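You operate a simulated robot arm through the tools that you are given. There is no shell and no other tool.

The job below is to be done with a simulated robot arm. You get a single attempt, and the scene is never put back.

Task
Put two of the driver blocks from the green mat of the assembly bench on the top shelf of the store rack. Take the yellow parts bin and leave it on the second shelf from the bottom of the store rack. Stack the 3 W white carton from the packing table top on top of the 15 W white carton. Shut the right table drawer. Switch the aux switch on. Turn the back tension knob to 1. Put the 1 A black fuse from the top of the tray stand on the cabinet end of the assembly bench and the 2 A black fuse on the store window sill. The order is free. Set down upright: yellow parts bin, black fuse.

Only the result counts: the job must be done as asked and must still hold three seconds after the hand-in. Knocking over, shifting, dropping, spilling or breaking anything else fails it.

Robot
A 7-joint arm with a two-finger gripper on a trunk, on a base that moves. Base frame: it is fixed to the floor where the robot stands at the start and does not move with it; the origin is under the middle of the robot, x ahead of it, y to its left, z up. Lengths are in m, angles in degrees, forces in N, time in s.
With the tool pointing down near the work surface it reaches from about 0.32 to 0.76 m from the robot's upright axis, wherever it stands. Its first joint turns from -166.0 to 166.0 degrees. Places, roughly: aux switch [-7.1, 3, 0.7]; back tension knob [-4.7, 7.5, 0.3]; black fuse [-1.25, 1.5, 0.75]; cabinet end of the assembly bench [-4, 1.1, 0.8]; driver block [-3.5, 0.75, 0.75]; right table drawer [-5.6, 2.2, 0.7]; second shelf of the store rack [-1.9, -0.6, 0.5]; store window sill (127x13 cm) [0.34, -2, 0.94]; top shelf of the store rack [-1.9, -0.6, 1.7]; white carton [-5.75, 2, 0.75]; yellow parts bin [-2, -0.5, 1.75]. Payload 1.71 kg.
The TCP is the grasp point between the finger pads, 0.02 m short of the fingertips. In the tool frame z runs along the fingers and y along their closing line. The gripper opens to 0.096 m; its body begins 0.113 m behind the TCP.
Orientation is told as [roll, pitch, yaw] about the base's x, y, z axes, in that order, counted from this pose: with the fingers straight down and closing along the base's y, the tool's x points along the base's -x, its y along +y and its z along -z.

Tools
- The arm moves only by the tool apply_moves. Its argument "motion" is one flat list of numbers, 7 for each row, row after row: the shift along the base's x, y, z in units of 40 mm (1.0 is 40 mm), then the turn, a rotation vector about the base's x, y, z in units of 8 degrees (1.0 is 8 degrees), then the opening, from 0 (shut) to 1 (fully open). In form: [dx, dy, dz, rx, ry, rz, claw, dx, dy, dz, rx, ry, rz, claw, ...]. A call has 1 to 20 rows; each row shifts and turns the commanded pose from where the row before left it. A call with a number of a shift or a turn outside -1 to 1 is refused whole. Rows are played at 5 a second. More than 0.05 m and 8.6 degrees between two rows, or a gripper value outside its range, and nothing of the call is played. Where a pose cannot be reached the arm comes as near as it can. A force on the tool above 40 N (or 10 N above the force at the start of the call, whichever is more), or a blocked arm, ends the call early, and 0.2 s more pass. The fingers move at their own pace (about 0.153 m/s each) and stop on an object; they squeeze with about 33 N. The grip force told is the motor's: it shows also when the fingers shut on nothing. Time passes only in rows, and 0.2 s behind the last, so rows that do not move let the fingers close. The reply holds the time, the measured pose of the TCP, the force on the tool along the base axes, the opening and the grip force, in the units named above and with some noise, with the torque about the TCP (base axes, N m) and any sound that the robot's microphone picked up.
- Cameras (640 x 400 px; columns grow to the right, rows downward): "scene" is now at [0.0506, 0.1425, 1.5821]; the picture's right is [-0.14, -0.99, 0.00], its down [-0.64, 0.09, -0.76] and it looks along [0.75, -0.10, -0.65] (base axes); focal length 260 px, centre (320, 200). "wrist" rides on the gripper at [0.066, 0.014, -0.145] in the tool frame; the picture's right is [-0.21, 0.98, 0.00], its down [-0.88, -0.18, -0.45] and it looks along [-0.44, -0.09, 0.90] (tool axes); focal length 275 px, centre (320, 200). There is no depth. A picture from a camera that has moved, and an enlarged one, comes with that camera's place and axes in the base frame and with its lens.
- snapshot(camera): a new picture of that camera. The clock stands still meanwhile.
- raise_lower(by): moves the trunk up (or, below 0, down) by that many m; the arm and the scene camera ride with it, the base frame stays. It gives what a move gives, with no picture.
- drive_base(legs): drives the robot by 1 to 6 legs, each [ahead, turn to the left] in m and degrees, along the robot's own axes; the way and the turn of a leg run together, so that a leg with both is an arc; at most 1.5 m and 180 degrees a leg. The arm and the cameras ride along, it lands a little off, and it stops where it bumps. It gives what a move gives.
- pan_tilt(pan, tilt): turns the head with the scene camera to pan (to the left, within 155 degrees either way) and tilt (down, from -29 to 69), counted from straight ahead of the robot. It gives what a move gives.
- close_up(camera, box): a new picture of the part [left, top, right, bottom] of that camera's present view, enlarged. The clock stands still meanwhile.
- finish_job(): hands the job in; it is judged then, once.

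Places have to be worked out from the pictures, the camera data and where the tool is seen. Open the gripper and draw the arm clear of the work before you hand the job in, unless the task says otherwise.

The tools are called after ">>>" as a command line: name --argument value ..., lists and objects as JSON in quotes. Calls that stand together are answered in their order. apply_moves: Moves the arm, as the interface text tells. Its arguments: {"type":"object","properties":{"motion":{"type":"array"}},"required":["motion"]} The other tools are called the same way: raise_lower (by) moves the trunk up or down; drive_base (legs) drives the base; pan_tilt (pan, tilt) turns the head that bears the scene camera; snapshot (camera) takes a picture; close_up (camera, box) takes an enlarged picture of a part of a camera's view; finish_job () hands the job in.

At the start:

```text
time_s: 0.0
tcp_pos: [0.4419, 0.0727, 1.1079]
orientation: [0.0, 0.1, 0.0]
wrist_force: [-0.3, -0.2, 0.1]
wrist_torque: [-0.01, -0.01, 0.01]
width: 0.0961
grip_force: 0.1
trunk travel left (down, up): [-0.175, 0.211]
robot x, y, heading: [-0.0006, 0.0018, 0.1]
head pan, tilt (commanded): [-7.8, 39.6]
```

scene: 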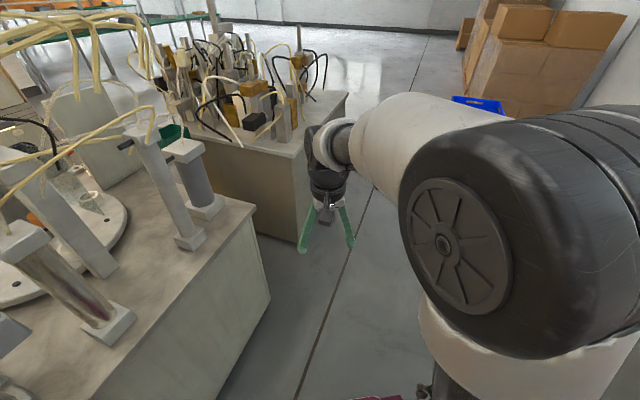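
wrist: 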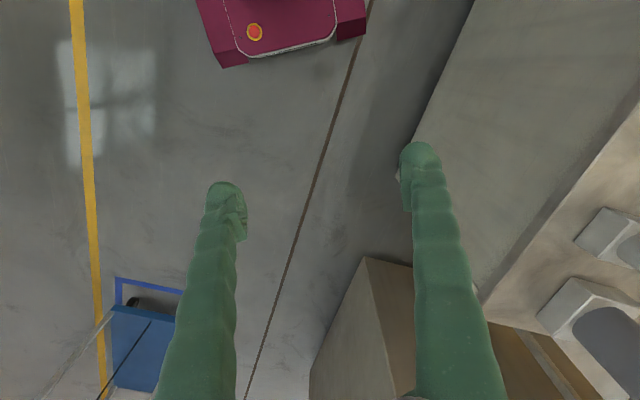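

The start pictures show a bench ahead and to the left of me, while all the job's places lie behind. I look around with the head first to map the room.

>>> pan_tilt --pan 90 --tilt 20

>>> snapshot --camera "scene"

>>> pan_tilt --pan 150 --tilt 20

>>> snapshot --camera "scene"

>>> pan_tilt --pan -150 --tilt 20

>>> snapshot --camera "scene"

>>> pan_tilt --pan -90 --tilt 20

>>> snapshot --camera "scene"

```text
time_s: 1.7
tcp_pos: [0.4246, 0.073, 1.113]
orientation: [0.0, -0.9, 0.0]
wrist_force: [-0.3, 0.2, -0.2]
wrist_torque: [0.0, 0.02, -0.02]
width: 0.0958
grip_force: 0.0
trunk travel left (down, up): [-0.175, 0.211]
robot x, y, heading: [-0.003, 0.0022, -0.1]
head pan, tilt (commanded): [90.0, 20.0]
```

```text
taken
camera scene: at [-0.0333, 0.2472, 1.6143], right [1.0, 0.0, -0.02], down [-0.02, -0.34, -0.94], along [-0.01, 0.94, -0.34], focal length 260 px, centre (320, 200)
```

scene: 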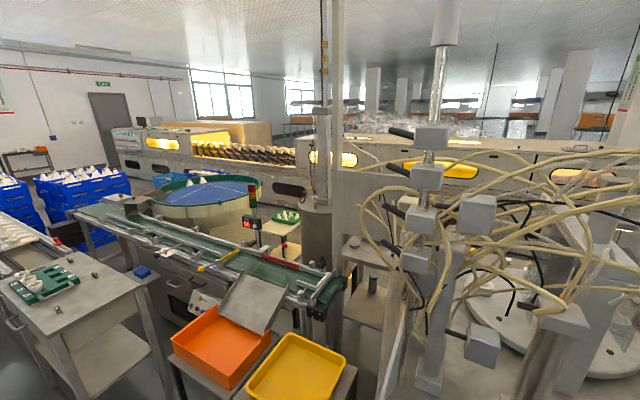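

```text
time_s: 3.0
tcp_pos: [0.4253, 0.0725, 1.1144]
orientation: [0.0, -0.7, 0.0]
wrist_force: [1.1, 1.1, -0.2]
wrist_torque: [-0.02, 0.0, 0.02]
width: 0.096
grip_force: 0.1
trunk travel left (down, up): [-0.175, 0.211]
robot x, y, heading: [0.0005, -0.0004, -0.1]
head pan, tilt (commanded): [150.0, 20.0]
```

```text
taken
camera scene: at [-0.1139, 0.2007, 1.6157], right [0.5, 0.87, -0.01], down [0.28, -0.17, -0.94], along [-0.82, 0.47, -0.33], focal length 260 px, centre (320, 200)
```

scene: 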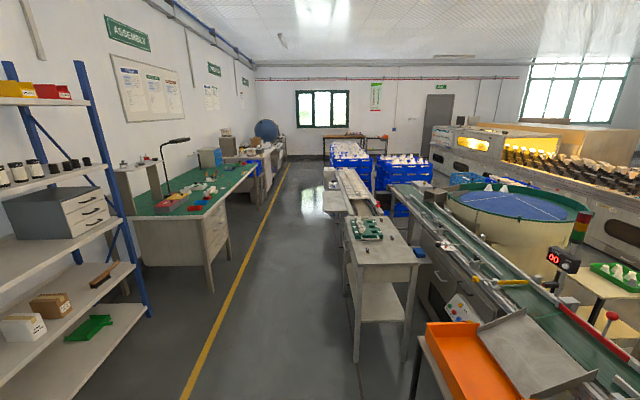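

```text
time_s: 7.1
tcp_pos: [0.4247, 0.0733, 1.1145]
orientation: [0.0, -0.8, 0.0]
wrist_force: [0.2, -0.3, 0.4]
wrist_torque: [-0.02, 0.0, -0.02]
width: 0.0961
grip_force: 0.0
trunk travel left (down, up): [-0.175, 0.211]
robot x, y, heading: [0.0011, -0.0004, -0.2]
head pan, tilt (commanded): [-150.0, 20.0]
```

```text
taken
camera scene: at [-0.114, 0.1075, 1.6157], right [-0.5, 0.87, 0.01], down [0.28, 0.17, -0.94], along [-0.82, -0.47, -0.33], focal length 260 px, centre (320, 200)
```

scene: 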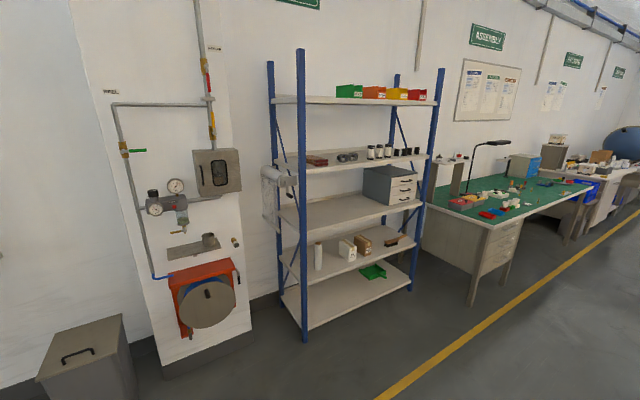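

```text
time_s: 8.4
tcp_pos: [0.4259, 0.0714, 1.1128]
orientation: [0.0, -0.9, -0.1]
wrist_force: [0.0, 0.5, 0.3]
wrist_torque: [0.01, 0.0, -0.01]
width: 0.0959
grip_force: 0.1
trunk travel left (down, up): [-0.175, 0.211]
robot x, y, heading: [-0.0018, -0.0024, 0.1]
head pan, tilt (commanded): [-90.0, 20.0]
```

```text
taken
camera scene: at [-0.0335, 0.0609, 1.6143], right [-1.0, 0.0, 0.02], down [-0.02, 0.34, -0.94], along [-0.01, -0.94, -0.34], focal length 260 px, centre (320, 200)
```

scene: 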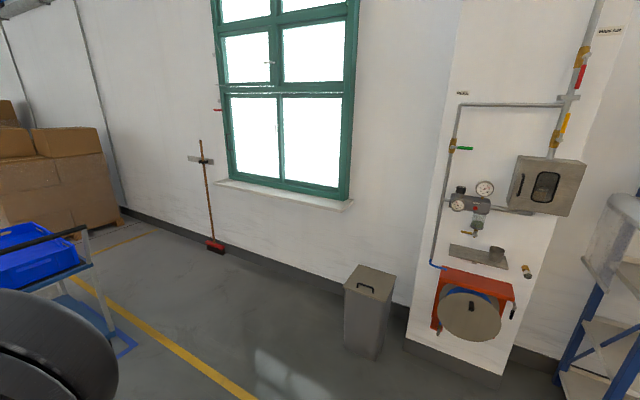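

The room runs diagonally: rack, assembly bench and packing table along one wall, and a small stand with a green tray at about [-1.25, 1.5]. I take close-ups of the rack and the tray stand.

>>> pan_tilt --pan 135 --tilt 25

>>> snapshot --camera "scene"

>>> close_up --camera "scene" --box '[180, 180, 380, 305]'

>>> pan_tilt --pan -155 --tilt 20

>>> close_up --camera "scene" --box '[200, 60, 440, 210]'

>>> close_up --camera "scene" --box '[200, 180, 440, 330]'

>>> close_up --camera "scene" --box '[380, 120, 620, 270]'

```text
time_s: 11.7
tcp_pos: [0.426, 0.0732, 1.1143]
orientation: [0.1, -0.7, -0.1]
wrist_force: [0.4, 0.0, -0.5]
wrist_torque: [-0.04, 0.03, 0.01]
width: 0.0959
grip_force: 0.1
trunk travel left (down, up): [-0.175, 0.211]
robot x, y, heading: [0.0025, 0.0022, 0.2]
head pan, tilt (commanded): [135.0, 25.0]
```

```text
taken
camera scene: at [-0.0986, 0.2192, 1.6073], right [0.71, 0.71, -0.01], down [0.28, -0.3, -0.91], along [-0.65, 0.64, -0.41], focal length 260 px, centre (320, 200)
```

scene: 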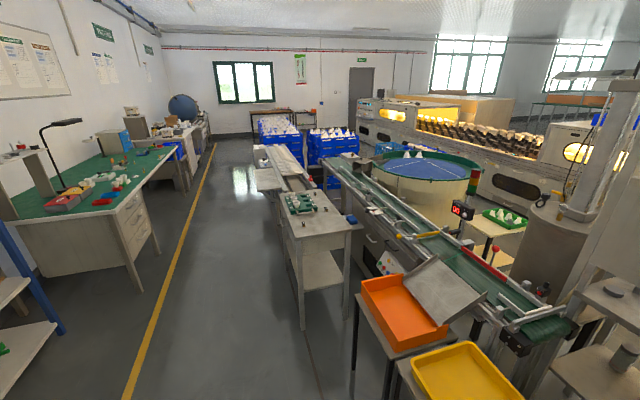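

```text
3.20 times, centred on (280, 242) of scene
camera zoom: at [-0.0986, 0.2192, 1.6073], right [0.71, 0.71, -0.01], down [0.28, -0.3, -0.91], along [-0.65, 0.64, -0.41], focal length 833 px, centre (448, 64)
```

zoom: 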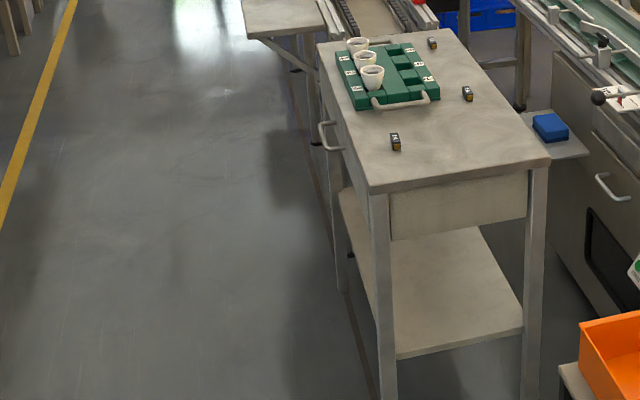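

```text
time_s: 15.6
tcp_pos: [0.4248, 0.0738, 1.1155]
orientation: [-0.1, -0.8, 0.0]
wrist_force: [-1.6, -1.2, -0.1]
wrist_torque: [-0.03, 0.01, -0.02]
width: 0.0958
grip_force: 0.0
trunk travel left (down, up): [-0.175, 0.211]
robot x, y, heading: [0.0009, -0.0034, -0.0]
head pan, tilt (commanded): [-154.7, 20.0]
```

```text
2.67 times, centred on (320, 135) of scene
camera zoom: at [-0.1175, 0.1142, 1.6157], right [-0.43, 0.9, 0.01], down [0.29, 0.15, -0.94], along [-0.85, -0.4, -0.33], focal length 694 px, centre (320, 373)
```

zoom: 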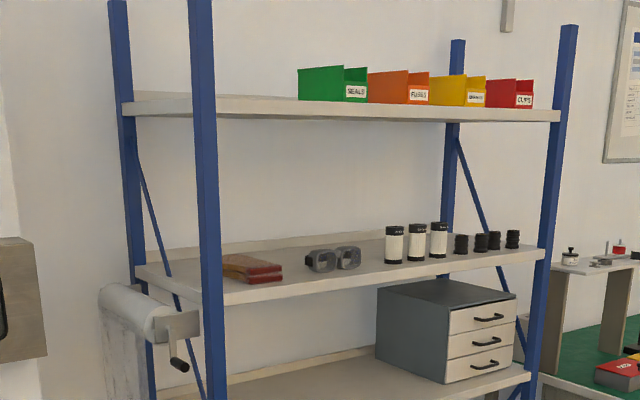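

```text
2.67 times, centred on (320, 255) of scene
camera zoom: at [-0.1175, 0.1142, 1.6157], right [-0.43, 0.9, 0.01], down [0.29, 0.15, -0.94], along [-0.85, -0.4, -0.33], focal length 694 px, centre (320, 53)
```

zoom: 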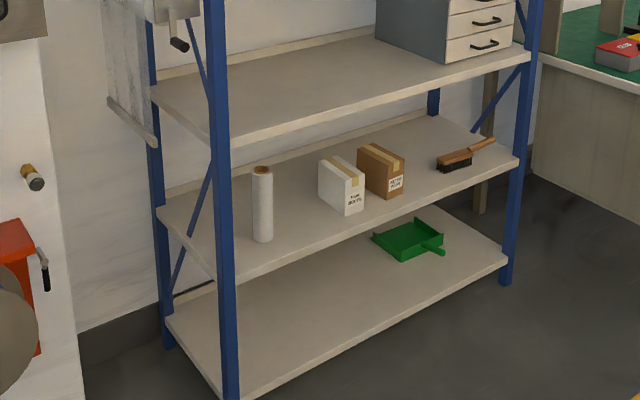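

```text
2.67 times, centred on (500, 195) of scene
camera zoom: at [-0.1175, 0.1142, 1.6157], right [-0.43, 0.9, 0.01], down [0.29, 0.15, -0.94], along [-0.85, -0.4, -0.33], focal length 694 px, centre (-160, 213)
```

zoom: 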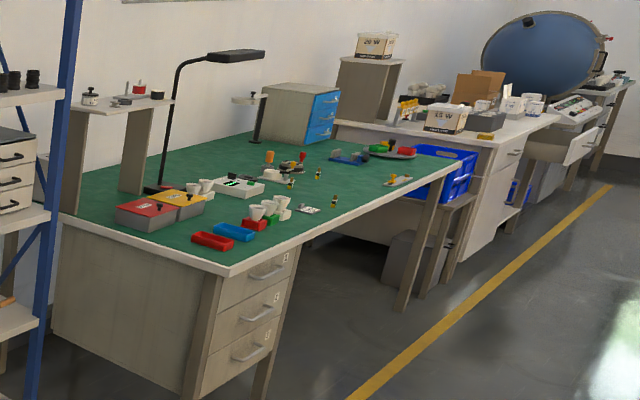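

The tray stand carries three fuses round the green tray, and the yellow bin stands between the orange and red ones on the rack's top shelf. Before driving I look down at my own base to learn its size and at the surroundings.

>>> pan_tilt --pan 120 --tilt 65

>>> snapshot --camera "scene"

>>> pan_tilt --pan -120 --tilt 65

>>> snapshot --camera "scene"

>>> pan_tilt --pan 40 --tilt 65

>>> snapshot --camera "scene"

```text
time_s: 19.4
tcp_pos: [0.4255, 0.0731, 1.1136]
orientation: [0.1, -0.8, -0.1]
wrist_force: [0.9, 0.4, -0.5]
wrist_torque: [-0.01, -0.02, -0.02]
width: 0.0959
grip_force: 0.1
trunk travel left (down, up): [-0.175, 0.211]
robot x, y, heading: [-0.0001, -0.0037, -0.1]
head pan, tilt (commanded): [120.0, 65.0]
```

```text
taken
camera scene: at [-0.0647, 0.2066, 1.5511], right [0.87, 0.5, -0.01], down [0.45, -0.79, -0.43], along [-0.23, 0.37, -0.9], focal length 260 px, centre (320, 200)
```

scene: 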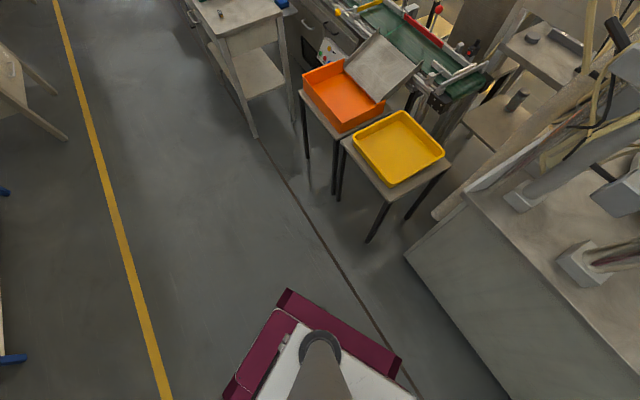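

```text
time_s: 22.8
tcp_pos: [0.4253, 0.0728, 1.1145]
orientation: [0.0, -0.8, 0.0]
wrist_force: [-0.2, 0.5, -0.3]
wrist_torque: [0.01, 0.02, 0.0]
width: 0.0963
grip_force: 0.0
trunk travel left (down, up): [-0.175, 0.211]
robot x, y, heading: [-0.002, 0.0006, 0.1]
head pan, tilt (commanded): [-120.0, 65.0]
```

```text
taken
camera scene: at [-0.0647, 0.1015, 1.5511], right [-0.87, 0.5, 0.01], down [0.45, 0.79, -0.43], along [-0.23, -0.37, -0.9], focal length 260 px, centre (320, 200)
```

scene: 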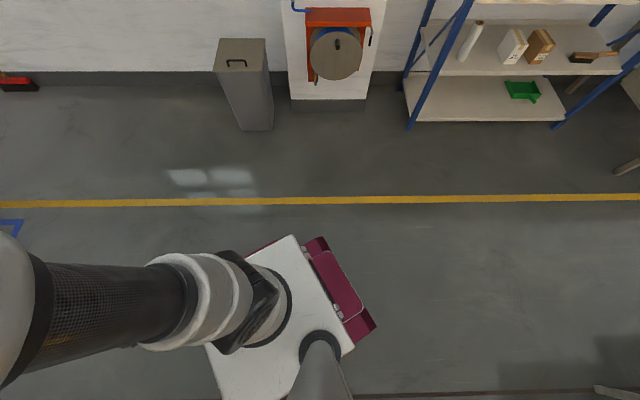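

```text
time_s: 25.3
tcp_pos: [0.4249, 0.0729, 1.1142]
orientation: [0.1, -0.8, 0.1]
wrist_force: [0.4, 0.1, -0.2]
wrist_torque: [-0.03, -0.01, -0.01]
width: 0.096
grip_force: 0.1
trunk travel left (down, up): [-0.175, 0.211]
robot x, y, heading: [-0.0001, -0.0004, -0.0]
head pan, tilt (commanded): [40.0, 65.0]
```

```text
taken
camera scene: at [0.0121, 0.1931, 1.5499], right [0.64, -0.77, -0.01], down [-0.7, -0.58, -0.41], along [0.31, 0.27, -0.91], focal length 260 px, centre (320, 200)
```

scene: 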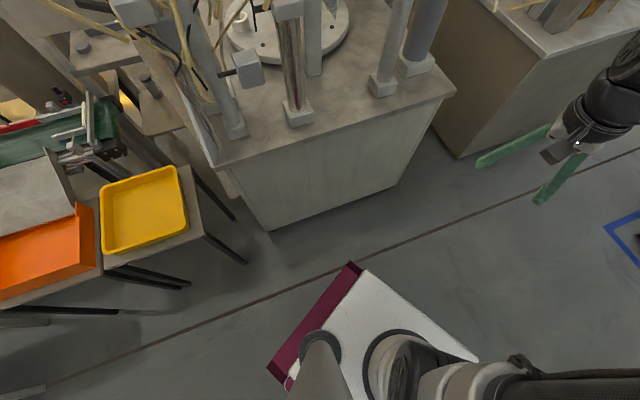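

The base is about 0.55 x 0.48 m, and the aisle runs at a heading of about 151° past the tray stand. I turn right, which keeps the arm off the machine hoses, and drive down the aisle until I am beside the stand.

>>> drive_base --legs '[[0, -180], [0, -30], [1.0, 0]]'

>>> pan_tilt --pan -50 --tilt 40

>>> snapshot --camera "scene"

```text
time_s: 41.4
tcp_pos: [-1.2862, 0.6343, 1.1145]
orientation: [0.0, -0.9, 150.9]
wrist_force: [0.6, 0.0, -0.1]
wrist_torque: [-0.02, -0.01, -0.01]
width: 0.0959
grip_force: 0.1
trunk travel left (down, up): [-0.175, 0.211]
robot x, y, heading: [-0.8776, 0.4927, 151.1]
head pan, tilt (commanded): [40.0, 65.0]
```

```text
time_s: 43.0
tcp_pos: [-1.2723, 0.6272, 1.1198]
orientation: [0.0, -1.6, 151.0]
wrist_force: [-0.1, 0.2, -0.6]
wrist_torque: [0.01, 0.02, -0.05]
width: 0.0957
grip_force: 0.1
trunk travel left (down, up): [-0.175, 0.211]
robot x, y, heading: [-0.8827, 0.4881, 150.5]
head pan, tilt (commanded): [-50.0, 40.0]
```

```text
taken
camera scene: at [-0.9415, 0.4226, 1.582], right [0.98, 0.19, 0.01], down [0.13, -0.64, -0.76], along [-0.13, 0.75, -0.65], focal length 260 px, centre (320, 200)
```

scene: 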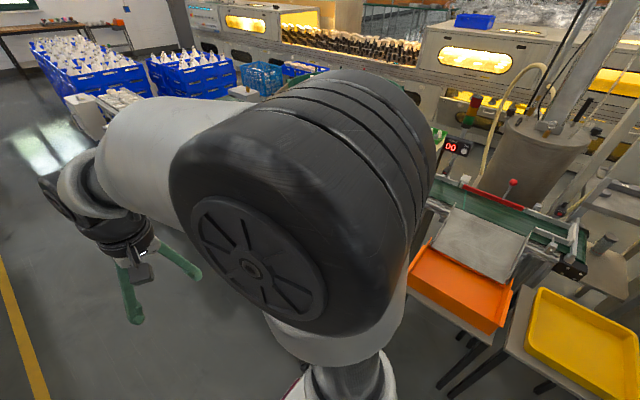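

The drive landed well at [-0.88, 0.49], heading 151°. I go on 0.85 m to stand beside the tray stand.

>>> drive_base --legs '[[0.83, 0]]'

>>> pan_tilt --pan -90 --tilt 50

>>> snapshot --camera "scene"

>>> pan_tilt --pan -120 --tilt 45

>>> snapshot --camera "scene"

```text
time_s: 47.6
tcp_pos: [-1.9773, 1.0432, 1.1208]
orientation: [0.0, -1.8, 149.7]
wrist_force: [0.5, -0.7, -0.7]
wrist_torque: [0.0, 0.0, 0.0]
width: 0.096
grip_force: 0.1
trunk travel left (down, up): [-0.175, 0.211]
robot x, y, heading: [-1.5895, 0.8967, 149.3]
head pan, tilt (commanded): [-50.0, 40.0]
```

```text
time_s: 48.7
tcp_pos: [-1.9625, 1.0348, 1.1269]
orientation: [0.0, -2.7, 149.6]
wrist_force: [-0.1, 0.1, 1.3]
wrist_torque: [0.01, -0.01, -0.03]
width: 0.096
grip_force: 0.0
trunk travel left (down, up): [-0.175, 0.211]
robot x, y, heading: [-1.5897, 0.8967, 149.5]
head pan, tilt (commanded): [-90.0, 50.0]
```

```text
taken
camera scene: at [-1.5985, 0.8138, 1.5688], right [0.86, -0.51, 0.02], down [-0.38, -0.67, -0.64], along [0.34, 0.55, -0.77], focal length 260 px, centre (320, 200)
```

scene: 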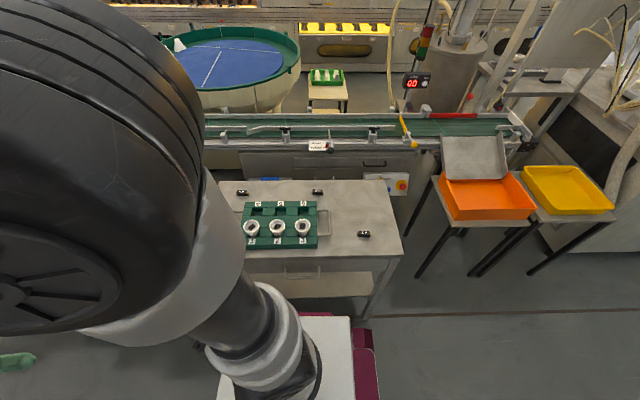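

```text
time_s: 49.7
tcp_pos: [-1.9636, 1.0356, 1.1262]
orientation: [0.0, -2.7, 149.7]
wrist_force: [-0.8, -0.2, 0.5]
wrist_torque: [0.02, 0.0, 0.0]
width: 0.0958
grip_force: 0.2
trunk travel left (down, up): [-0.175, 0.211]
robot x, y, heading: [-1.5851, 0.899, 149.4]
head pan, tilt (commanded): [-120.0, 45.0]
```

```text
taken
camera scene: at [-1.5673, 0.7879, 1.5763], right [0.49, -0.87, 0.01], down [-0.61, -0.35, -0.71], along [0.63, 0.34, -0.7], focal length 260 px, centre (320, 200)
```

scene: 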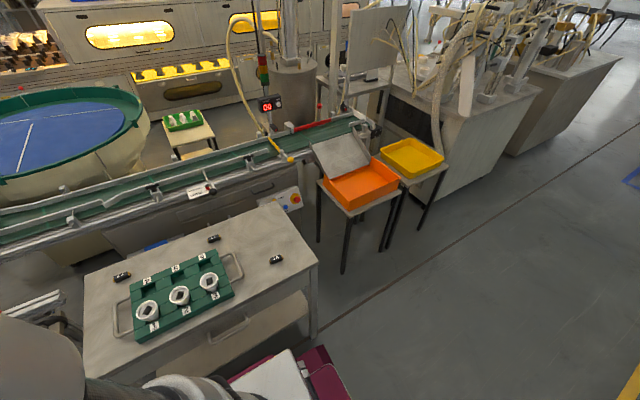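

All three fuses are in view from here. I zoom in to read their labels.

>>> close_up --camera "scene" --box '[244, 239, 308, 279]'

>>> close_up --camera "scene" --box '[184, 219, 248, 259]'

>>> close_up --camera "scene" --box '[90, 257, 154, 297]'

>>> close_up --camera "scene" --box '[80, 200, 320, 350]'

```text
10.00 times, centred on (276, 259) of scene
camera zoom: at [-1.5673, 0.7879, 1.5763], right [0.49, -0.87, 0.01], down [-0.61, -0.35, -0.71], along [0.63, 0.34, -0.7], focal length 2603 px, centre (760, -390)
```

zoom: 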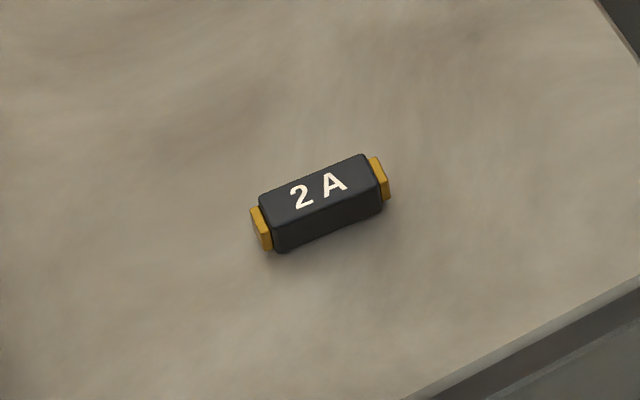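

```text
10.00 times, centred on (216, 239) of scene
camera zoom: at [-1.5673, 0.7879, 1.5763], right [0.49, -0.87, 0.01], down [-0.61, -0.35, -0.71], along [0.63, 0.34, -0.7], focal length 2603 px, centre (1360, -190)
```

zoom: 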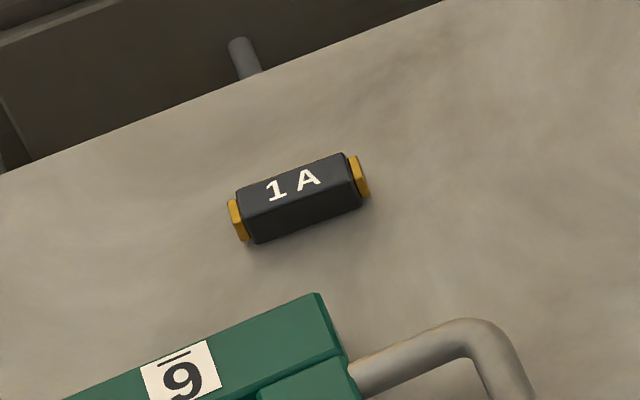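

```text
10.00 times, centred on (122, 277) of scene
camera zoom: at [-1.5673, 0.7879, 1.5763], right [0.49, -0.87, 0.01], down [-0.61, -0.35, -0.71], along [0.63, 0.34, -0.7], focal length 2603 px, centre (2300, -570)
```

zoom: 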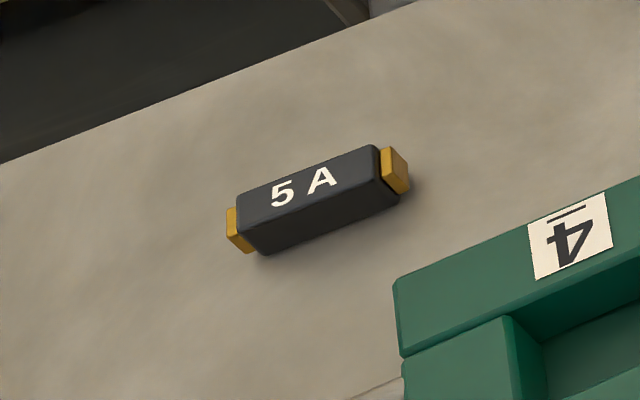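

```text
2.67 times, centred on (200, 275) of scene
camera zoom: at [-1.5673, 0.7879, 1.5763], right [0.49, -0.87, 0.01], down [-0.61, -0.35, -0.71], along [0.63, 0.34, -0.7], focal length 694 px, centre (640, 0)
```

zoom: 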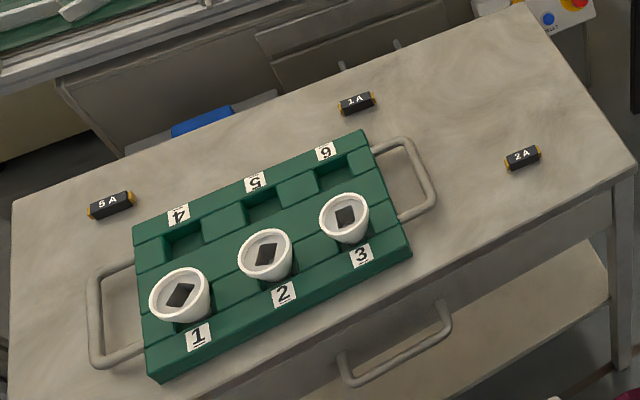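

Labels are clear: the fuse near the stand's near end is 2 A, the one behind the tray is 1 A, and the one at the far end is 5 A. The fingers' closing line already lies across the fuses, so I swing the arm over the stand, keeping high.

>>> apply_moves --motion '[0.85, 0.79, 0, 0, 0, 0, 1, 0.85, 0.79, 0, 0, 0, 0, 1, 0.85, 0.79, 0, 0, 0, 0, 1, 0.85, 0.79, 0, 0, 0, 0, 1, 0.85, 0.79, 0, 0, 0, 0, 1, 0.85, 0.79, 0, 0, 0, 0, 1, 0.85, 0.79, 0, 0, 0, 0, 1, 0.85, 0.79, 0, 0, 0, 0, 1, 0.85, 0.79, 0, 0, 0, 0, 1, 0.85, 0.79, 0, 0, 0, 0, 1]'

>>> apply_moves --motion '[0.96, -0.4, 0, 0, 0, 0, 1, 0.96, -0.4, 0, 0, 0, 0, 1, 0.96, -0.4, 0, 0, 0, 0, 1, 0.96, -0.4, 0, 0, 0, 0, 1, 0.96, -0.4, 0, 0, 0, 0, 1, 0.96, -0.4, 0, 0, 0, 0, 1, 0.96, -0.4, 0, 0, 0, 0, 1, 0.96, -0.4, 0, 0, 0, 0, 1, 0.96, -0.4, 0, 0, 0, 0, 1, 0.96, -0.4, 0, 0, 0, 0, 1, 0.96, -0.4, 0, 0, 0, 0, 1]'

>>> snapshot --camera "wrist"

>>> snapshot --camera "scene"

```text
time_s: 51.9
tcp_pos: [-1.623, 1.3483, 1.1264]
orientation: [0.0, -2.6, 149.7]
wrist_force: [0.3, 0.5, 0.6]
wrist_torque: [-0.01, 0.01, -0.01]
width: 0.096
grip_force: 0.1
trunk travel left (down, up): [-0.175, 0.211]
robot x, y, heading: [-1.588, 0.8982, 149.3]
head pan, tilt (commanded): [-120.0, 45.0]
```

```text
time_s: 54.3
tcp_pos: [-1.196, 1.1718, 1.1252]
orientation: [-0.1, -2.8, 149.7]
wrist_force: [-0.4, 0.3, -0.6]
wrist_torque: [-0.03, 0.01, -0.01]
width: 0.0959
grip_force: 0.1
trunk travel left (down, up): [-0.175, 0.211]
robot x, y, heading: [-1.587, 0.8983, 149.3]
head pan, tilt (commanded): [-120.0, 45.0]
```

```text
taken
camera wrist: at [-1.1401, 1.1225, 1.2667], right [-0.67, -0.74, 0.01], down [-0.64, 0.59, 0.49], along [-0.37, 0.32, -0.87], focal length 275 px, centre (320, 200)
```

wrist: 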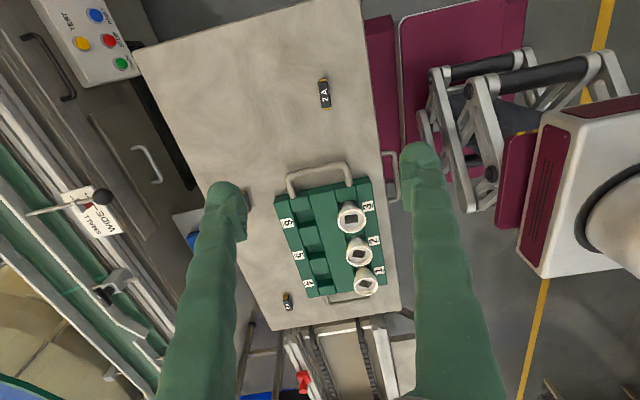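

```text
taken
camera scene: at [-1.5611, 0.7847, 1.576], right [0.49, -0.87, 0.01], down [-0.61, -0.35, -0.71], along [0.62, 0.34, -0.7], focal length 260 px, centre (320, 200)
```

scene: 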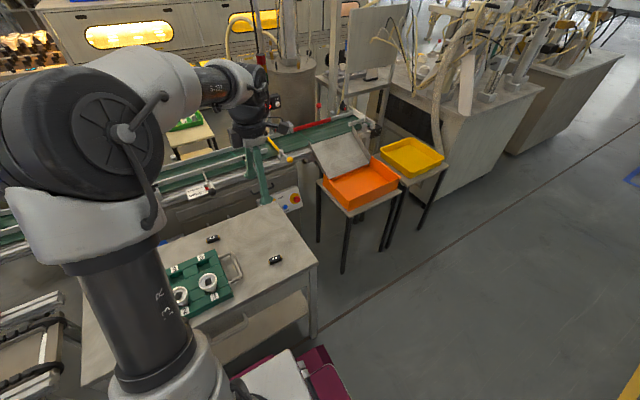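

Triangulating the head and wrist pictures puts the 2 A fuse at about [-1.201, 1.159], z about 0.79, with its long axis along 149°. I square the tool and come down to about 7 cm above the table for a check.

>>> apply_moves --motion '[-0.12, -0.31, -0.5, -0.18, -0.3, 0, 1, 0, 0, -1, 0, 0, 0, 1, 0, 0, -1, 0, 0, 0, 1, 0, 0, -1, 0, 0, 0, 1, 0, 0, -1, 0, 0, 0, 1, 0, 0, -1, 0, 0, 0, 1, 0, 0, -1, 0, 0, 0, 1]'

>>> snapshot --camera "wrist"

```text
time_s: 55.9
tcp_pos: [-1.2034, 1.1587, 0.8664]
orientation: [-0.1, 0.0, 149.6]
wrist_force: [-0.8, 0.1, 0.7]
wrist_torque: [0.0, 0.01, 0.0]
width: 0.0961
grip_force: 0.0
trunk travel left (down, up): [-0.175, 0.211]
robot x, y, heading: [-1.5886, 0.8986, 149.4]
head pan, tilt (commanded): [-120.0, 45.0]
```

```text
taken
camera wrist: at [-1.1528, 1.1122, 1.0102], right [-0.67, -0.74, 0.0], down [-0.66, 0.6, 0.44], along [-0.33, 0.3, -0.9], focal length 275 px, centre (320, 200)
```

wrist: 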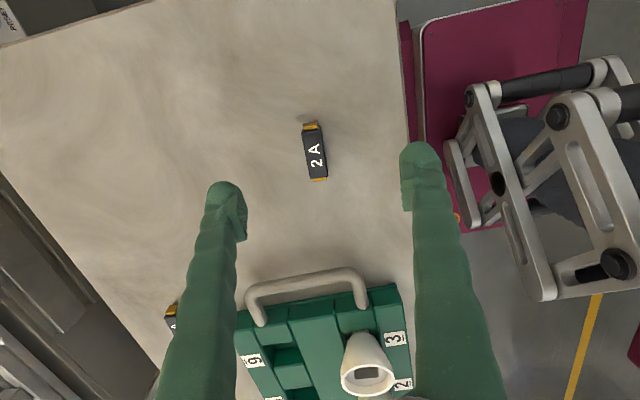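

The fuse shows at (315, 150), which puts it at about [-1.201, 1.160] with the table top near 0.765. I go lower, stop just above it and look again.

>>> apply_moves --motion '[0.06, 0.03, -0.8, 0, 0, 0, 1, 0, 0, -0.7, 0, 0, 0, 1, 0, 0, 0, 0, 0, 0, 1]'

>>> snapshot --camera "wrist"

>>> snapshot --camera "scene"

```text
time_s: 56.7
tcp_pos: [-1.1987, 1.16, 0.8072]
orientation: [0.0, 0.1, 149.6]
wrist_force: [-0.2, -0.3, 0.4]
wrist_torque: [0.03, 0.03, 0.01]
width: 0.096
grip_force: 0.1
trunk travel left (down, up): [-0.175, 0.211]
robot x, y, heading: [-1.5858, 0.8988, 149.2]
head pan, tilt (commanded): [-120.0, 45.0]
```

```text
taken
camera wrist: at [-1.1497, 1.1142, 0.9515], right [-0.67, -0.74, 0.0], down [-0.66, 0.6, 0.44], along [-0.33, 0.3, -0.9], focal length 275 px, centre (320, 200)
```

wrist: 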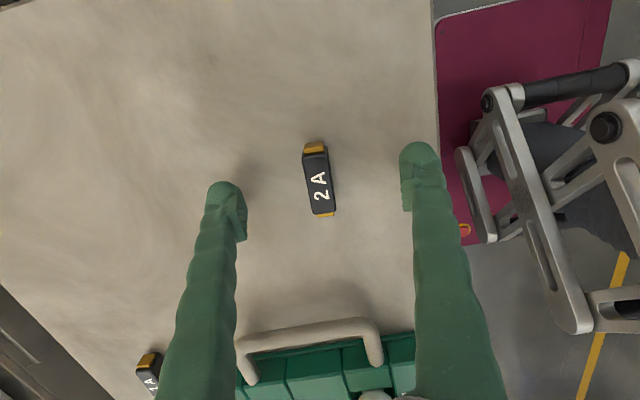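

```text
taken
camera scene: at [-1.5225, 0.7611, 1.573], right [0.49, -0.87, -0.01], down [-0.63, -0.34, -0.7], along [0.61, 0.35, -0.71], focal length 260 px, centre (320, 200)
```

scene: 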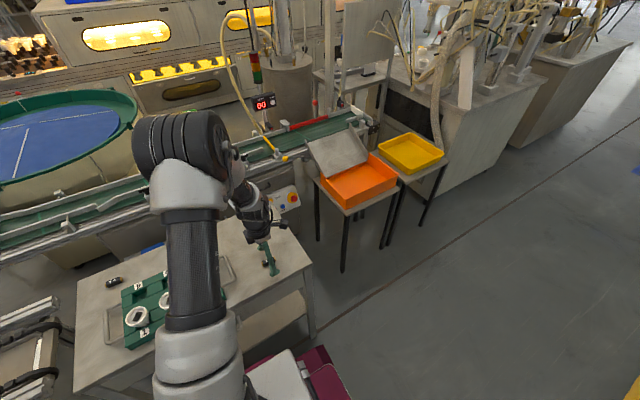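

The fuse sits centred between the fingers, turned about 4° from them. I turn the tool to match and lower in small steps while watching the force.

>>> apply_moves --motion '[-0.08, 0.06, -0.2, 0, 0, -0.5, 1, 0, 0, -0.2, 0, 0, 0, 1, 0, 0, 0, 0, 0, 0, 1]'

>>> close_up --camera "wrist" --box '[200, 100, 440, 250]'

```text
time_s: 57.5
tcp_pos: [-1.2133, 1.1715, 0.7951]
orientation: [-0.2, 1.1, 145.6]
wrist_force: [-0.2, 0.0, -0.2]
wrist_torque: [-0.08, 0.01, 0.02]
width: 0.096
grip_force: 0.2
trunk travel left (down, up): [-0.175, 0.211]
robot x, y, heading: [-1.5908, 0.8992, 149.7]
head pan, tilt (commanded): [-120.0, 45.0]
stopped in row 3: the force on the tool passed its limit at 45 N (the readings are from after the stop); the commanded pose is now the measured one
```

```text
2.67 times, centred on (320, 175) of wrist
camera zoom: at [-1.1701, 1.1238, 0.9422], right [-0.72, -0.69, -0.01], down [-0.63, 0.65, 0.43], along [-0.29, 0.31, -0.9], focal length 734 px, centre (320, 267)
```

zoom: 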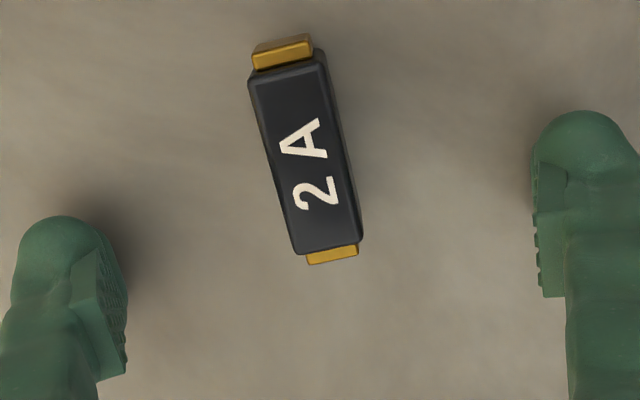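

The fingertips touched the table at a TCP height of about 0.79, so the table top is about 0.77. The fuse is aligned but 19 mm off along its own length, so I lift a little, centre on it and close.

>>> apply_moves --motion '[0.0, 0.0, 0.12, 0.08, 0.11, 0, 1, 0.36, -0.31, 0, 0, 0, 0, 1, 0, 0, 0, 0, 0, 0, 1]'

>>> close_up --camera "wrist" --box '[200, 100, 440, 250]'

```text
time_s: 58.3
tcp_pos: [-1.1992, 1.1573, 0.7997]
orientation: [-0.4, -0.2, 145.7]
wrist_force: [0.1, -0.6, -0.6]
wrist_torque: [-0.02, -0.01, 0.0]
width: 0.0959
grip_force: 0.0
trunk travel left (down, up): [-0.175, 0.211]
robot x, y, heading: [-1.5855, 0.901, 149.3]
head pan, tilt (commanded): [-120.0, 45.0]
```

```text
2.67 times, centred on (320, 175) of wrist
camera zoom: at [-1.1537, 1.1073, 0.9447], right [-0.72, -0.69, 0.0], down [-0.62, 0.65, 0.45], along [-0.31, 0.33, -0.89], focal length 734 px, centre (320, 267)
```

zoom: 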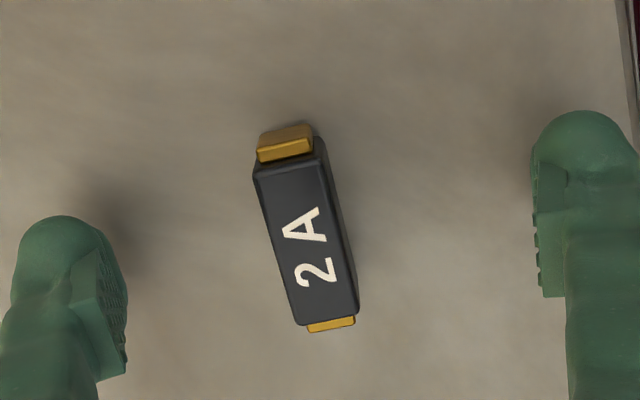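

The fuse now sits squarely between the pads at a TCP height of 0.80. I close the fingers on it.

>>> apply_moves --motion '[0, 0, -0.06, 0, 0, 0, 1, 0, 0, 0, 0, 0, 0, 0, 0, 0, 0, 0, 0, 0, 0, 0, 0, 0, 0, 0, 0, 0, 0, 0, 0, 0, 0, 0, 0]'

>>> close_up --camera "wrist" --box '[200, 100, 440, 250]'

```text
time_s: 59.5
tcp_pos: [-1.1979, 1.1569, 0.7997]
orientation: [-0.5, 0.0, 145.7]
wrist_force: [-0.9, -6.3, 32.1]
wrist_torque: [-0.33, 0.19, -0.02]
width: 0.0141
grip_force: 32.8
trunk travel left (down, up): [-0.175, 0.211]
robot x, y, heading: [-1.5894, 0.8996, 149.5]
head pan, tilt (commanded): [-120.0, 45.0]
```

```text
2.67 times, centred on (320, 175) of wrist
camera zoom: at [-1.1531, 1.1067, 0.9443], right [-0.72, -0.69, -0.01], down [-0.62, 0.64, 0.45], along [-0.3, 0.33, -0.89], focal length 734 px, centre (320, 267)
```

zoom: 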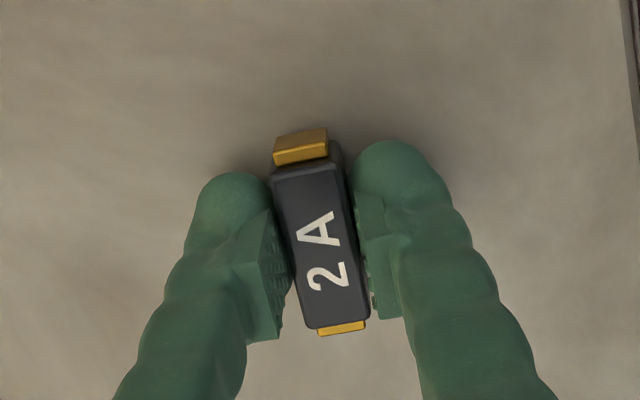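

The fuse is gripped, width 14 mm and grip force 33 N. I lift it and bring the arm back to the front over the same path.

>>> apply_moves --motion '[0, 0, 0.5, 0, 0, 0, 0, 0, 0, 1, 0, 0, 0, 0, 0, 0, 1, 0, 0, 0, 0, 0, 0, 1, 0, 0, 0, 0, 0, 0, 1, 0, 0, 0, 0, 0, 0, 1, 0, 0, 0, 0, 0, 0, 1, 0, 0, 0, 0, 0, 0, 1, 0, 0, 0, 0, -0.96, 0.4, 0, 0, 0, 0, 0, -0.96, 0.4, 0, 0, 0, 0, 0, -0.96, 0.4, 0, 0, 0, 0, 0, -0.96, 0.4, 0, 0, 0, 0, 0, -0.96, 0.4, 0, 0, 0, 0, 0, -0.96, 0.4, 0, 0, 0, 0, 0, -0.96, 0.4, 0, 0, 0, 0, 0, -0.96, 0.4, 0, 0, 0, 0, 0, -0.96, 0.4, 0, 0, 0, 0, 0, -0.96, 0.4, 0, 0, 0, 0, 0, -0.96, 0.4, 0, 0, 0, 0, 0]'

>>> apply_moves --motion '[-0.85, -0.79, 0, 0, 0, 0.1, 0, -0.85, -0.79, 0, 0, 0, 0.1, 0, -0.85, -0.79, 0, 0, 0, 0.1, 0, -0.85, -0.79, 0, 0, 0, 0.1, 0, -0.85, -0.79, 0, 0, 0, 0.1, 0, -0.85, -0.79, 0, 0, 0, 0, 0, -0.85, -0.79, 0, 0, 0, 0, 0, -0.85, -0.79, 0, 0, 0, 0, 0, -0.85, -0.79, 0, 0, 0, 0, 0, -0.85, -0.79, 0, 0, 0, 0, 0]'

>>> snapshot --camera "wrist"

```text
time_s: 63.5
tcp_pos: [-1.634, 1.3356, 1.0957]
orientation: [-0.2, 0.2, 145.6]
wrist_force: [-0.7, -0.1, -0.9]
wrist_torque: [0.06, 0.0, 0.02]
width: 0.0135
grip_force: 33.1
trunk travel left (down, up): [-0.175, 0.211]
robot x, y, heading: [-1.5841, 0.8995, 149.3]
head pan, tilt (commanded): [-120.0, 45.0]
```

```text
time_s: 65.7
tcp_pos: [-1.9662, 1.0203, 1.0938]
orientation: [-0.2, 0.2, 149.6]
wrist_force: [0.3, -0.3, -0.7]
wrist_torque: [-0.01, -0.04, 0.02]
width: 0.0134
grip_force: 32.9
trunk travel left (down, up): [-0.175, 0.211]
robot x, y, heading: [-1.5888, 0.8983, 149.5]
head pan, tilt (commanded): [-120.0, 45.0]
```

```text
taken
camera wrist: at [-1.9176, 0.9742, 1.239], right [-0.67, -0.74, 0.0], down [-0.66, 0.6, 0.44], along [-0.32, 0.3, -0.9], focal length 275 px, centre (320, 200)
```

wrist: 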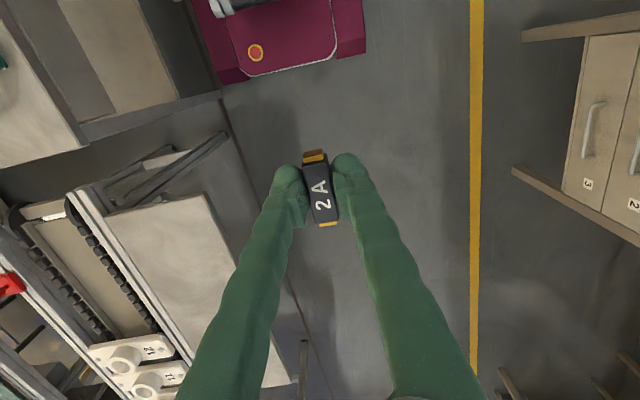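

The fuse is held firmly with its label up. I back out along the aisle and then turn left towards the window, the arm sweeping only over free floor.

>>> drive_base --legs '[[-0.9, 0], [-0.8, 0], [0, 144]]'

>>> pan_tilt --pan 0 --tilt 35

>>> snapshot --camera "scene"

```text
time_s: 82.1
tcp_pos: [0.1623, -0.2484, 1.0934]
orientation: [-0.1, 0.0, -63.1]
wrist_force: [0.0, -0.2, -0.7]
wrist_torque: [-0.01, -0.03, 0.03]
width: 0.0135
grip_force: 32.8
trunk travel left (down, up): [-0.175, 0.211]
robot x, y, heading: [-0.0918, 0.0551, -63.1]
head pan, tilt (commanded): [-120.0, 45.0]
```

```text
time_s: 84.1
tcp_pos: [0.1568, -0.234, 1.1006]
orientation: [-0.2, -0.8, -63.1]
wrist_force: [1.2, 0.2, 0.0]
wrist_torque: [-0.02, -0.01, 0.0]
width: 0.0135
grip_force: 32.8
trunk travel left (down, up): [-0.175, 0.211]
robot x, y, heading: [-0.0886, 0.0588, -63.5]
head pan, tilt (commanded): [0.0, 35.0]
```

```text
taken
camera scene: at [0.0692, 0.0759, 1.589], right [-0.89, -0.45, 0.0], down [-0.26, 0.52, -0.81], along [0.36, -0.72, -0.59], focal length 260 px, centre (320, 200)
```

scene: 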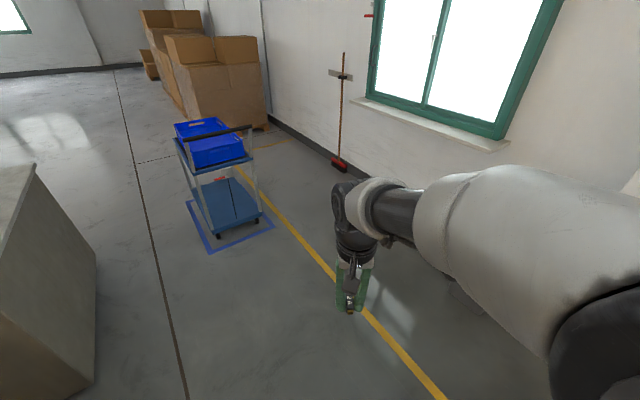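

The sill runs from about [0.89, -2.20] to [-0.19, -1.56], and the way to it is clear. I drive up to about 0.5 m in front of it and turn to face the wall.

>>> drive_base --legs '[[0, -3.2], [1.4, 0], [0.22, 0], [0, -52]]'

>>> snapshot --camera "scene"

>>> snapshot --camera "wrist"

```text
time_s: 96.1
tcp_pos: [0.4429, -1.8063, 1.1024]
orientation: [-0.3, -0.9, -118.1]
wrist_force: [-0.4, -0.1, -1.2]
wrist_torque: [0.0, 0.02, -0.01]
width: 0.0136
grip_force: 32.8
trunk travel left (down, up): [-0.175, 0.211]
robot x, y, heading: [0.537, -1.4368, -118.3]
head pan, tilt (commanded): [0.0, 35.0]
```

```text
taken
camera scene: at [0.6492, -1.5597, 1.589], right [-0.88, 0.47, 0.0], down [0.28, 0.52, -0.81], along [-0.38, -0.71, -0.59], focal length 260 px, centre (320, 200)
```

scene: 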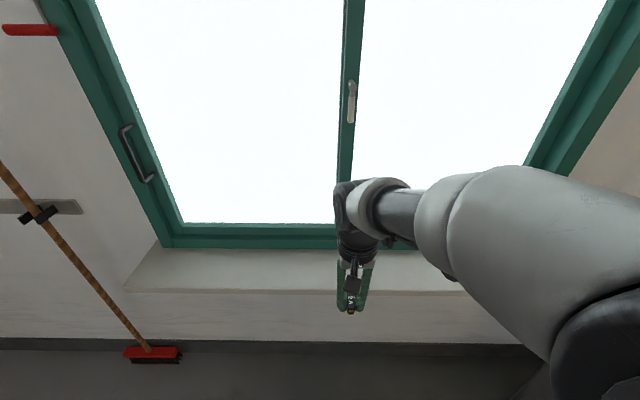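

```text
taken
camera wrist: at [0.4886, -1.7543, 1.2441], right [0.77, -0.64, 0.0], down [-0.57, -0.68, 0.46], along [-0.29, -0.35, -0.89], focal length 275 px, centre (320, 200)
```

wrist: 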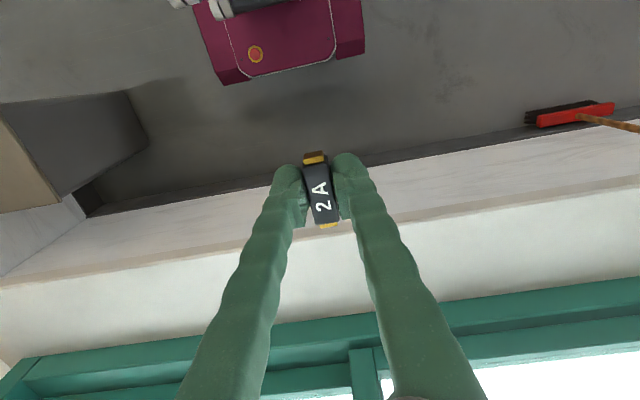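

I face the sill: its front edge is about 0.13 m ahead of the tool and the window frame about 0.29 m. I move the fuse over the middle of the sill's depth and come part of the way down.

>>> apply_moves --motion '[-0.46, -0.83, 0, 0.1, -0.05, 0, 0, -0.46, -0.83, 0, 0, 0, 0, 0, -0.46, -0.83, 0, 0, 0, 0, 0, -0.46, -0.83, 0, 0, 0, 0, 0, -0.46, -0.83, 0, 0, 0, 0, 0, 0, 0, -0.9, 0, 0, 0, 0, 0, 0, -0.9, 0, 0, 0, 0, 0, 0, 0, 0, 0, 0, 0]'

>>> snapshot --camera "wrist"

>>> close_up --camera "scene" --box '[240, 150, 480, 300]'

```text
time_s: 97.9
tcp_pos: [0.3602, -1.9563, 1.0326]
orientation: [-0.3, -0.7, -118.0]
wrist_force: [0.6, -0.8, -0.4]
wrist_torque: [0.03, 0.03, -0.01]
width: 0.0137
grip_force: 33.1
trunk travel left (down, up): [-0.175, 0.211]
robot x, y, heading: [0.5348, -1.4356, -118.0]
head pan, tilt (commanded): [0.0, 35.0]
```

```text
taken
camera wrist: at [0.4046, -1.9049, 1.1764], right [0.77, -0.64, 0.0], down [-0.57, -0.68, 0.46], along [-0.29, -0.35, -0.89], focal length 275 px, centre (320, 200)
```

wrist: 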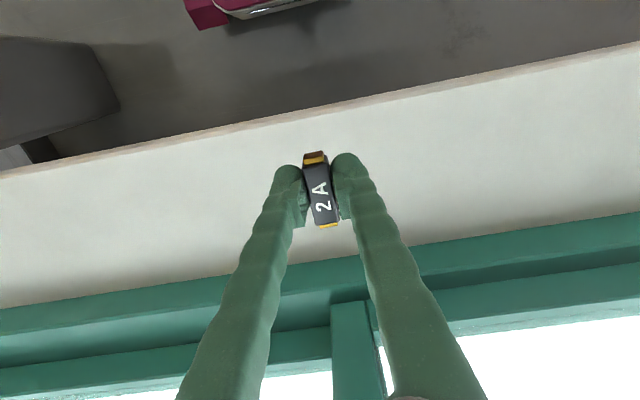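

```text
2.67 times, centred on (360, 225) of scene
camera zoom: at [0.6489, -1.56, 1.5891], right [-0.88, 0.47, 0.0], down [0.28, 0.52, -0.81], along [-0.38, -0.71, -0.59], focal length 694 px, centre (213, 133)
```

zoom: 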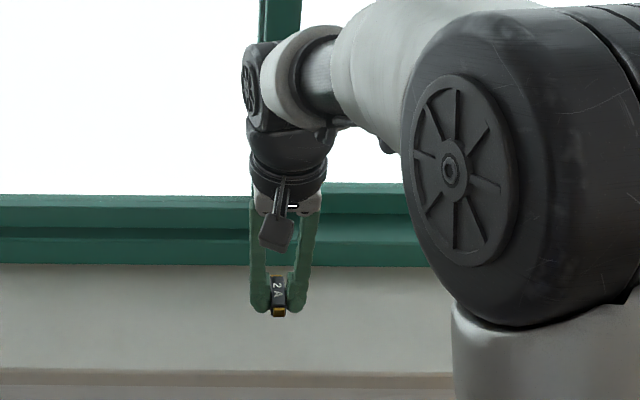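

The fuse hangs over the sill but nearer its front edge, which is at n about -1.51 with the frame at -1.67. I go 4 cm deeper and then lower in small steps until it touches.

>>> apply_moves --motion '[-0.46, -0.83, 0, 0.1, -0.05, 0, 0, 0, 0, -0.5, 0, 0, 0, 0, 0, 0, -0.4, 0, 0, 0, 0, 0, 0, 0, 0, 0, 0, 0]'

>>> apply_moves --motion '[0, 0, -0.15, 0, 0, 0, 0, 0, 0, -0.15, 0, 0, 0, 0, 0, 0, -0.1, 0, 0, 0, 0, 0, 0, 0, 0, 0, 0, 0]'

>>> snapshot --camera "wrist"

```text
time_s: 98.9
tcp_pos: [0.3401, -1.9904, 0.9981]
orientation: [-0.4, 0.1, -118.0]
wrist_force: [0.4, 0.2, 0.3]
wrist_torque: [0.0, -0.03, -0.02]
width: 0.0134
grip_force: 33.1
trunk travel left (down, up): [-0.175, 0.211]
robot x, y, heading: [0.5383, -1.4369, -118.2]
head pan, tilt (commanded): [0.0, 35.0]
```

```text
time_s: 99.9
tcp_pos: [0.3415, -1.9903, 0.9825]
orientation: [-0.3, 0.1, -118.0]
wrist_force: [0.9, 0.1, 0.1]
wrist_torque: [-0.01, -0.01, -0.02]
width: 0.0137
grip_force: 32.8
trunk travel left (down, up): [-0.175, 0.211]
robot x, y, heading: [0.538, -1.4373, -118.2]
head pan, tilt (commanded): [0.0, 35.0]
```

```text
taken
camera wrist: at [0.385, -1.9403, 1.1265], right [0.77, -0.64, -0.01], down [-0.57, -0.69, 0.44], along [-0.29, -0.34, -0.9], focal length 275 px, centre (320, 200)
```

wrist: 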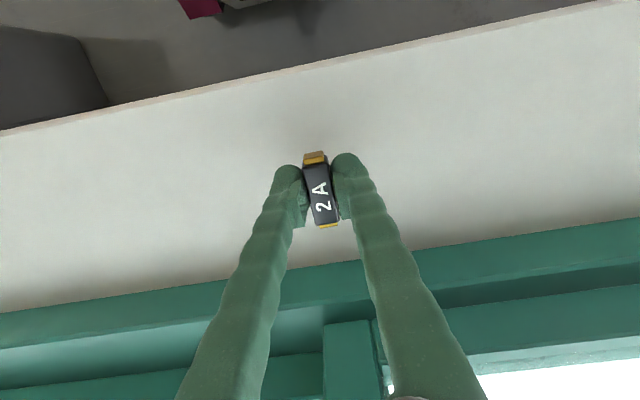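

There is no contact yet at 0.9825. I keep lowering in 4 mm steps.

>>> apply_moves --motion '[0, 0, -0.1, 0, 0, 0, 0, 0, 0, -0.1, 0, 0, 0, 0, 0, 0, -0.1, 0, 0, 0, 0]'

>>> apply_moves --motion '[0, 0, -0.07, 0, 0, 0, 0, 0, 0, -0.07, 0, 0, 0, 0]'

```text
time_s: 100.7
tcp_pos: [0.341, -1.9911, 0.9697]
orientation: [-0.3, 0.1, -118.0]
wrist_force: [0.7, 0.3, -0.4]
wrist_torque: [0.0, 0.01, 0.03]
width: 0.0134
grip_force: 33.0
trunk travel left (down, up): [-0.175, 0.211]
robot x, y, heading: [0.5443, -1.4353, -118.3]
head pan, tilt (commanded): [0.0, 35.0]
```

```text
time_s: 101.3
tcp_pos: [0.3422, -1.9915, 0.9627]
orientation: [-0.3, 0.1, -117.9]
wrist_force: [0.5, 0.0, -0.4]
wrist_torque: [-0.02, 0.0, 0.0]
width: 0.0137
grip_force: 33.1
trunk travel left (down, up): [-0.175, 0.211]
robot x, y, heading: [0.5381, -1.4386, -118.1]
head pan, tilt (commanded): [0.0, 35.0]
```

Still free at 0.963. I continue downwards in finer steps.

>>> apply_moves --motion '[0, 0, -0.07, 0, 0, 0, 0, 0, 0, -0.07, 0, 0, 0, 0]'

>>> apply_moves --motion '[0, 0, -0.05, 0, 0, 0, 0, 0, 0, -0.05, 0, 0, 0, 0]'

>>> close_up --camera "wrist" --box '[240, 120, 400, 220]'

```text
time_s: 101.9
tcp_pos: [0.3421, -1.992, 0.9589]
orientation: [-0.3, 0.1, -118.0]
wrist_force: [-0.5, 0.2, 0.2]
wrist_torque: [0.01, 0.02, 0.01]
width: 0.0133
grip_force: 32.5
trunk travel left (down, up): [-0.175, 0.211]
robot x, y, heading: [0.5382, -1.4375, -117.9]
head pan, tilt (commanded): [0.0, 35.0]
```

```text
time_s: 102.5
tcp_pos: [0.3444, -1.9907, 0.955]
orientation: [-0.3, 0.0, -118.1]
wrist_force: [-0.5, -1.1, 2.3]
wrist_torque: [-0.03, -0.03, 0.01]
width: 0.0136
grip_force: 32.6
trunk travel left (down, up): [-0.175, 0.211]
robot x, y, heading: [0.535, -1.4413, -117.9]
head pan, tilt (commanded): [0.0, 35.0]
```

```text
4.00 times, centred on (320, 170) of wrist
camera zoom: at [0.3862, -1.9408, 1.0997], right [0.77, -0.64, 0.0], down [-0.57, -0.69, 0.45], along [-0.29, -0.34, -0.9], focal length 1101 px, centre (320, 320)
```

zoom: 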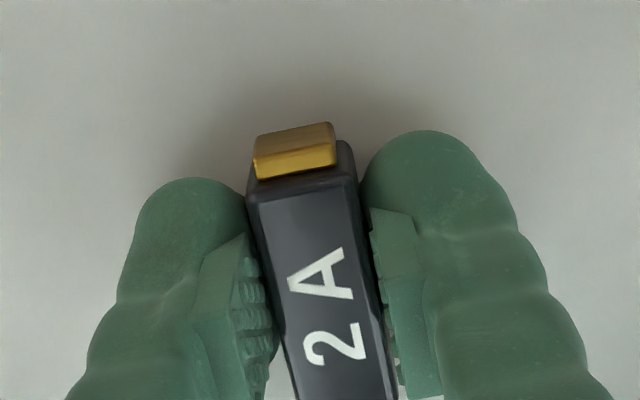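

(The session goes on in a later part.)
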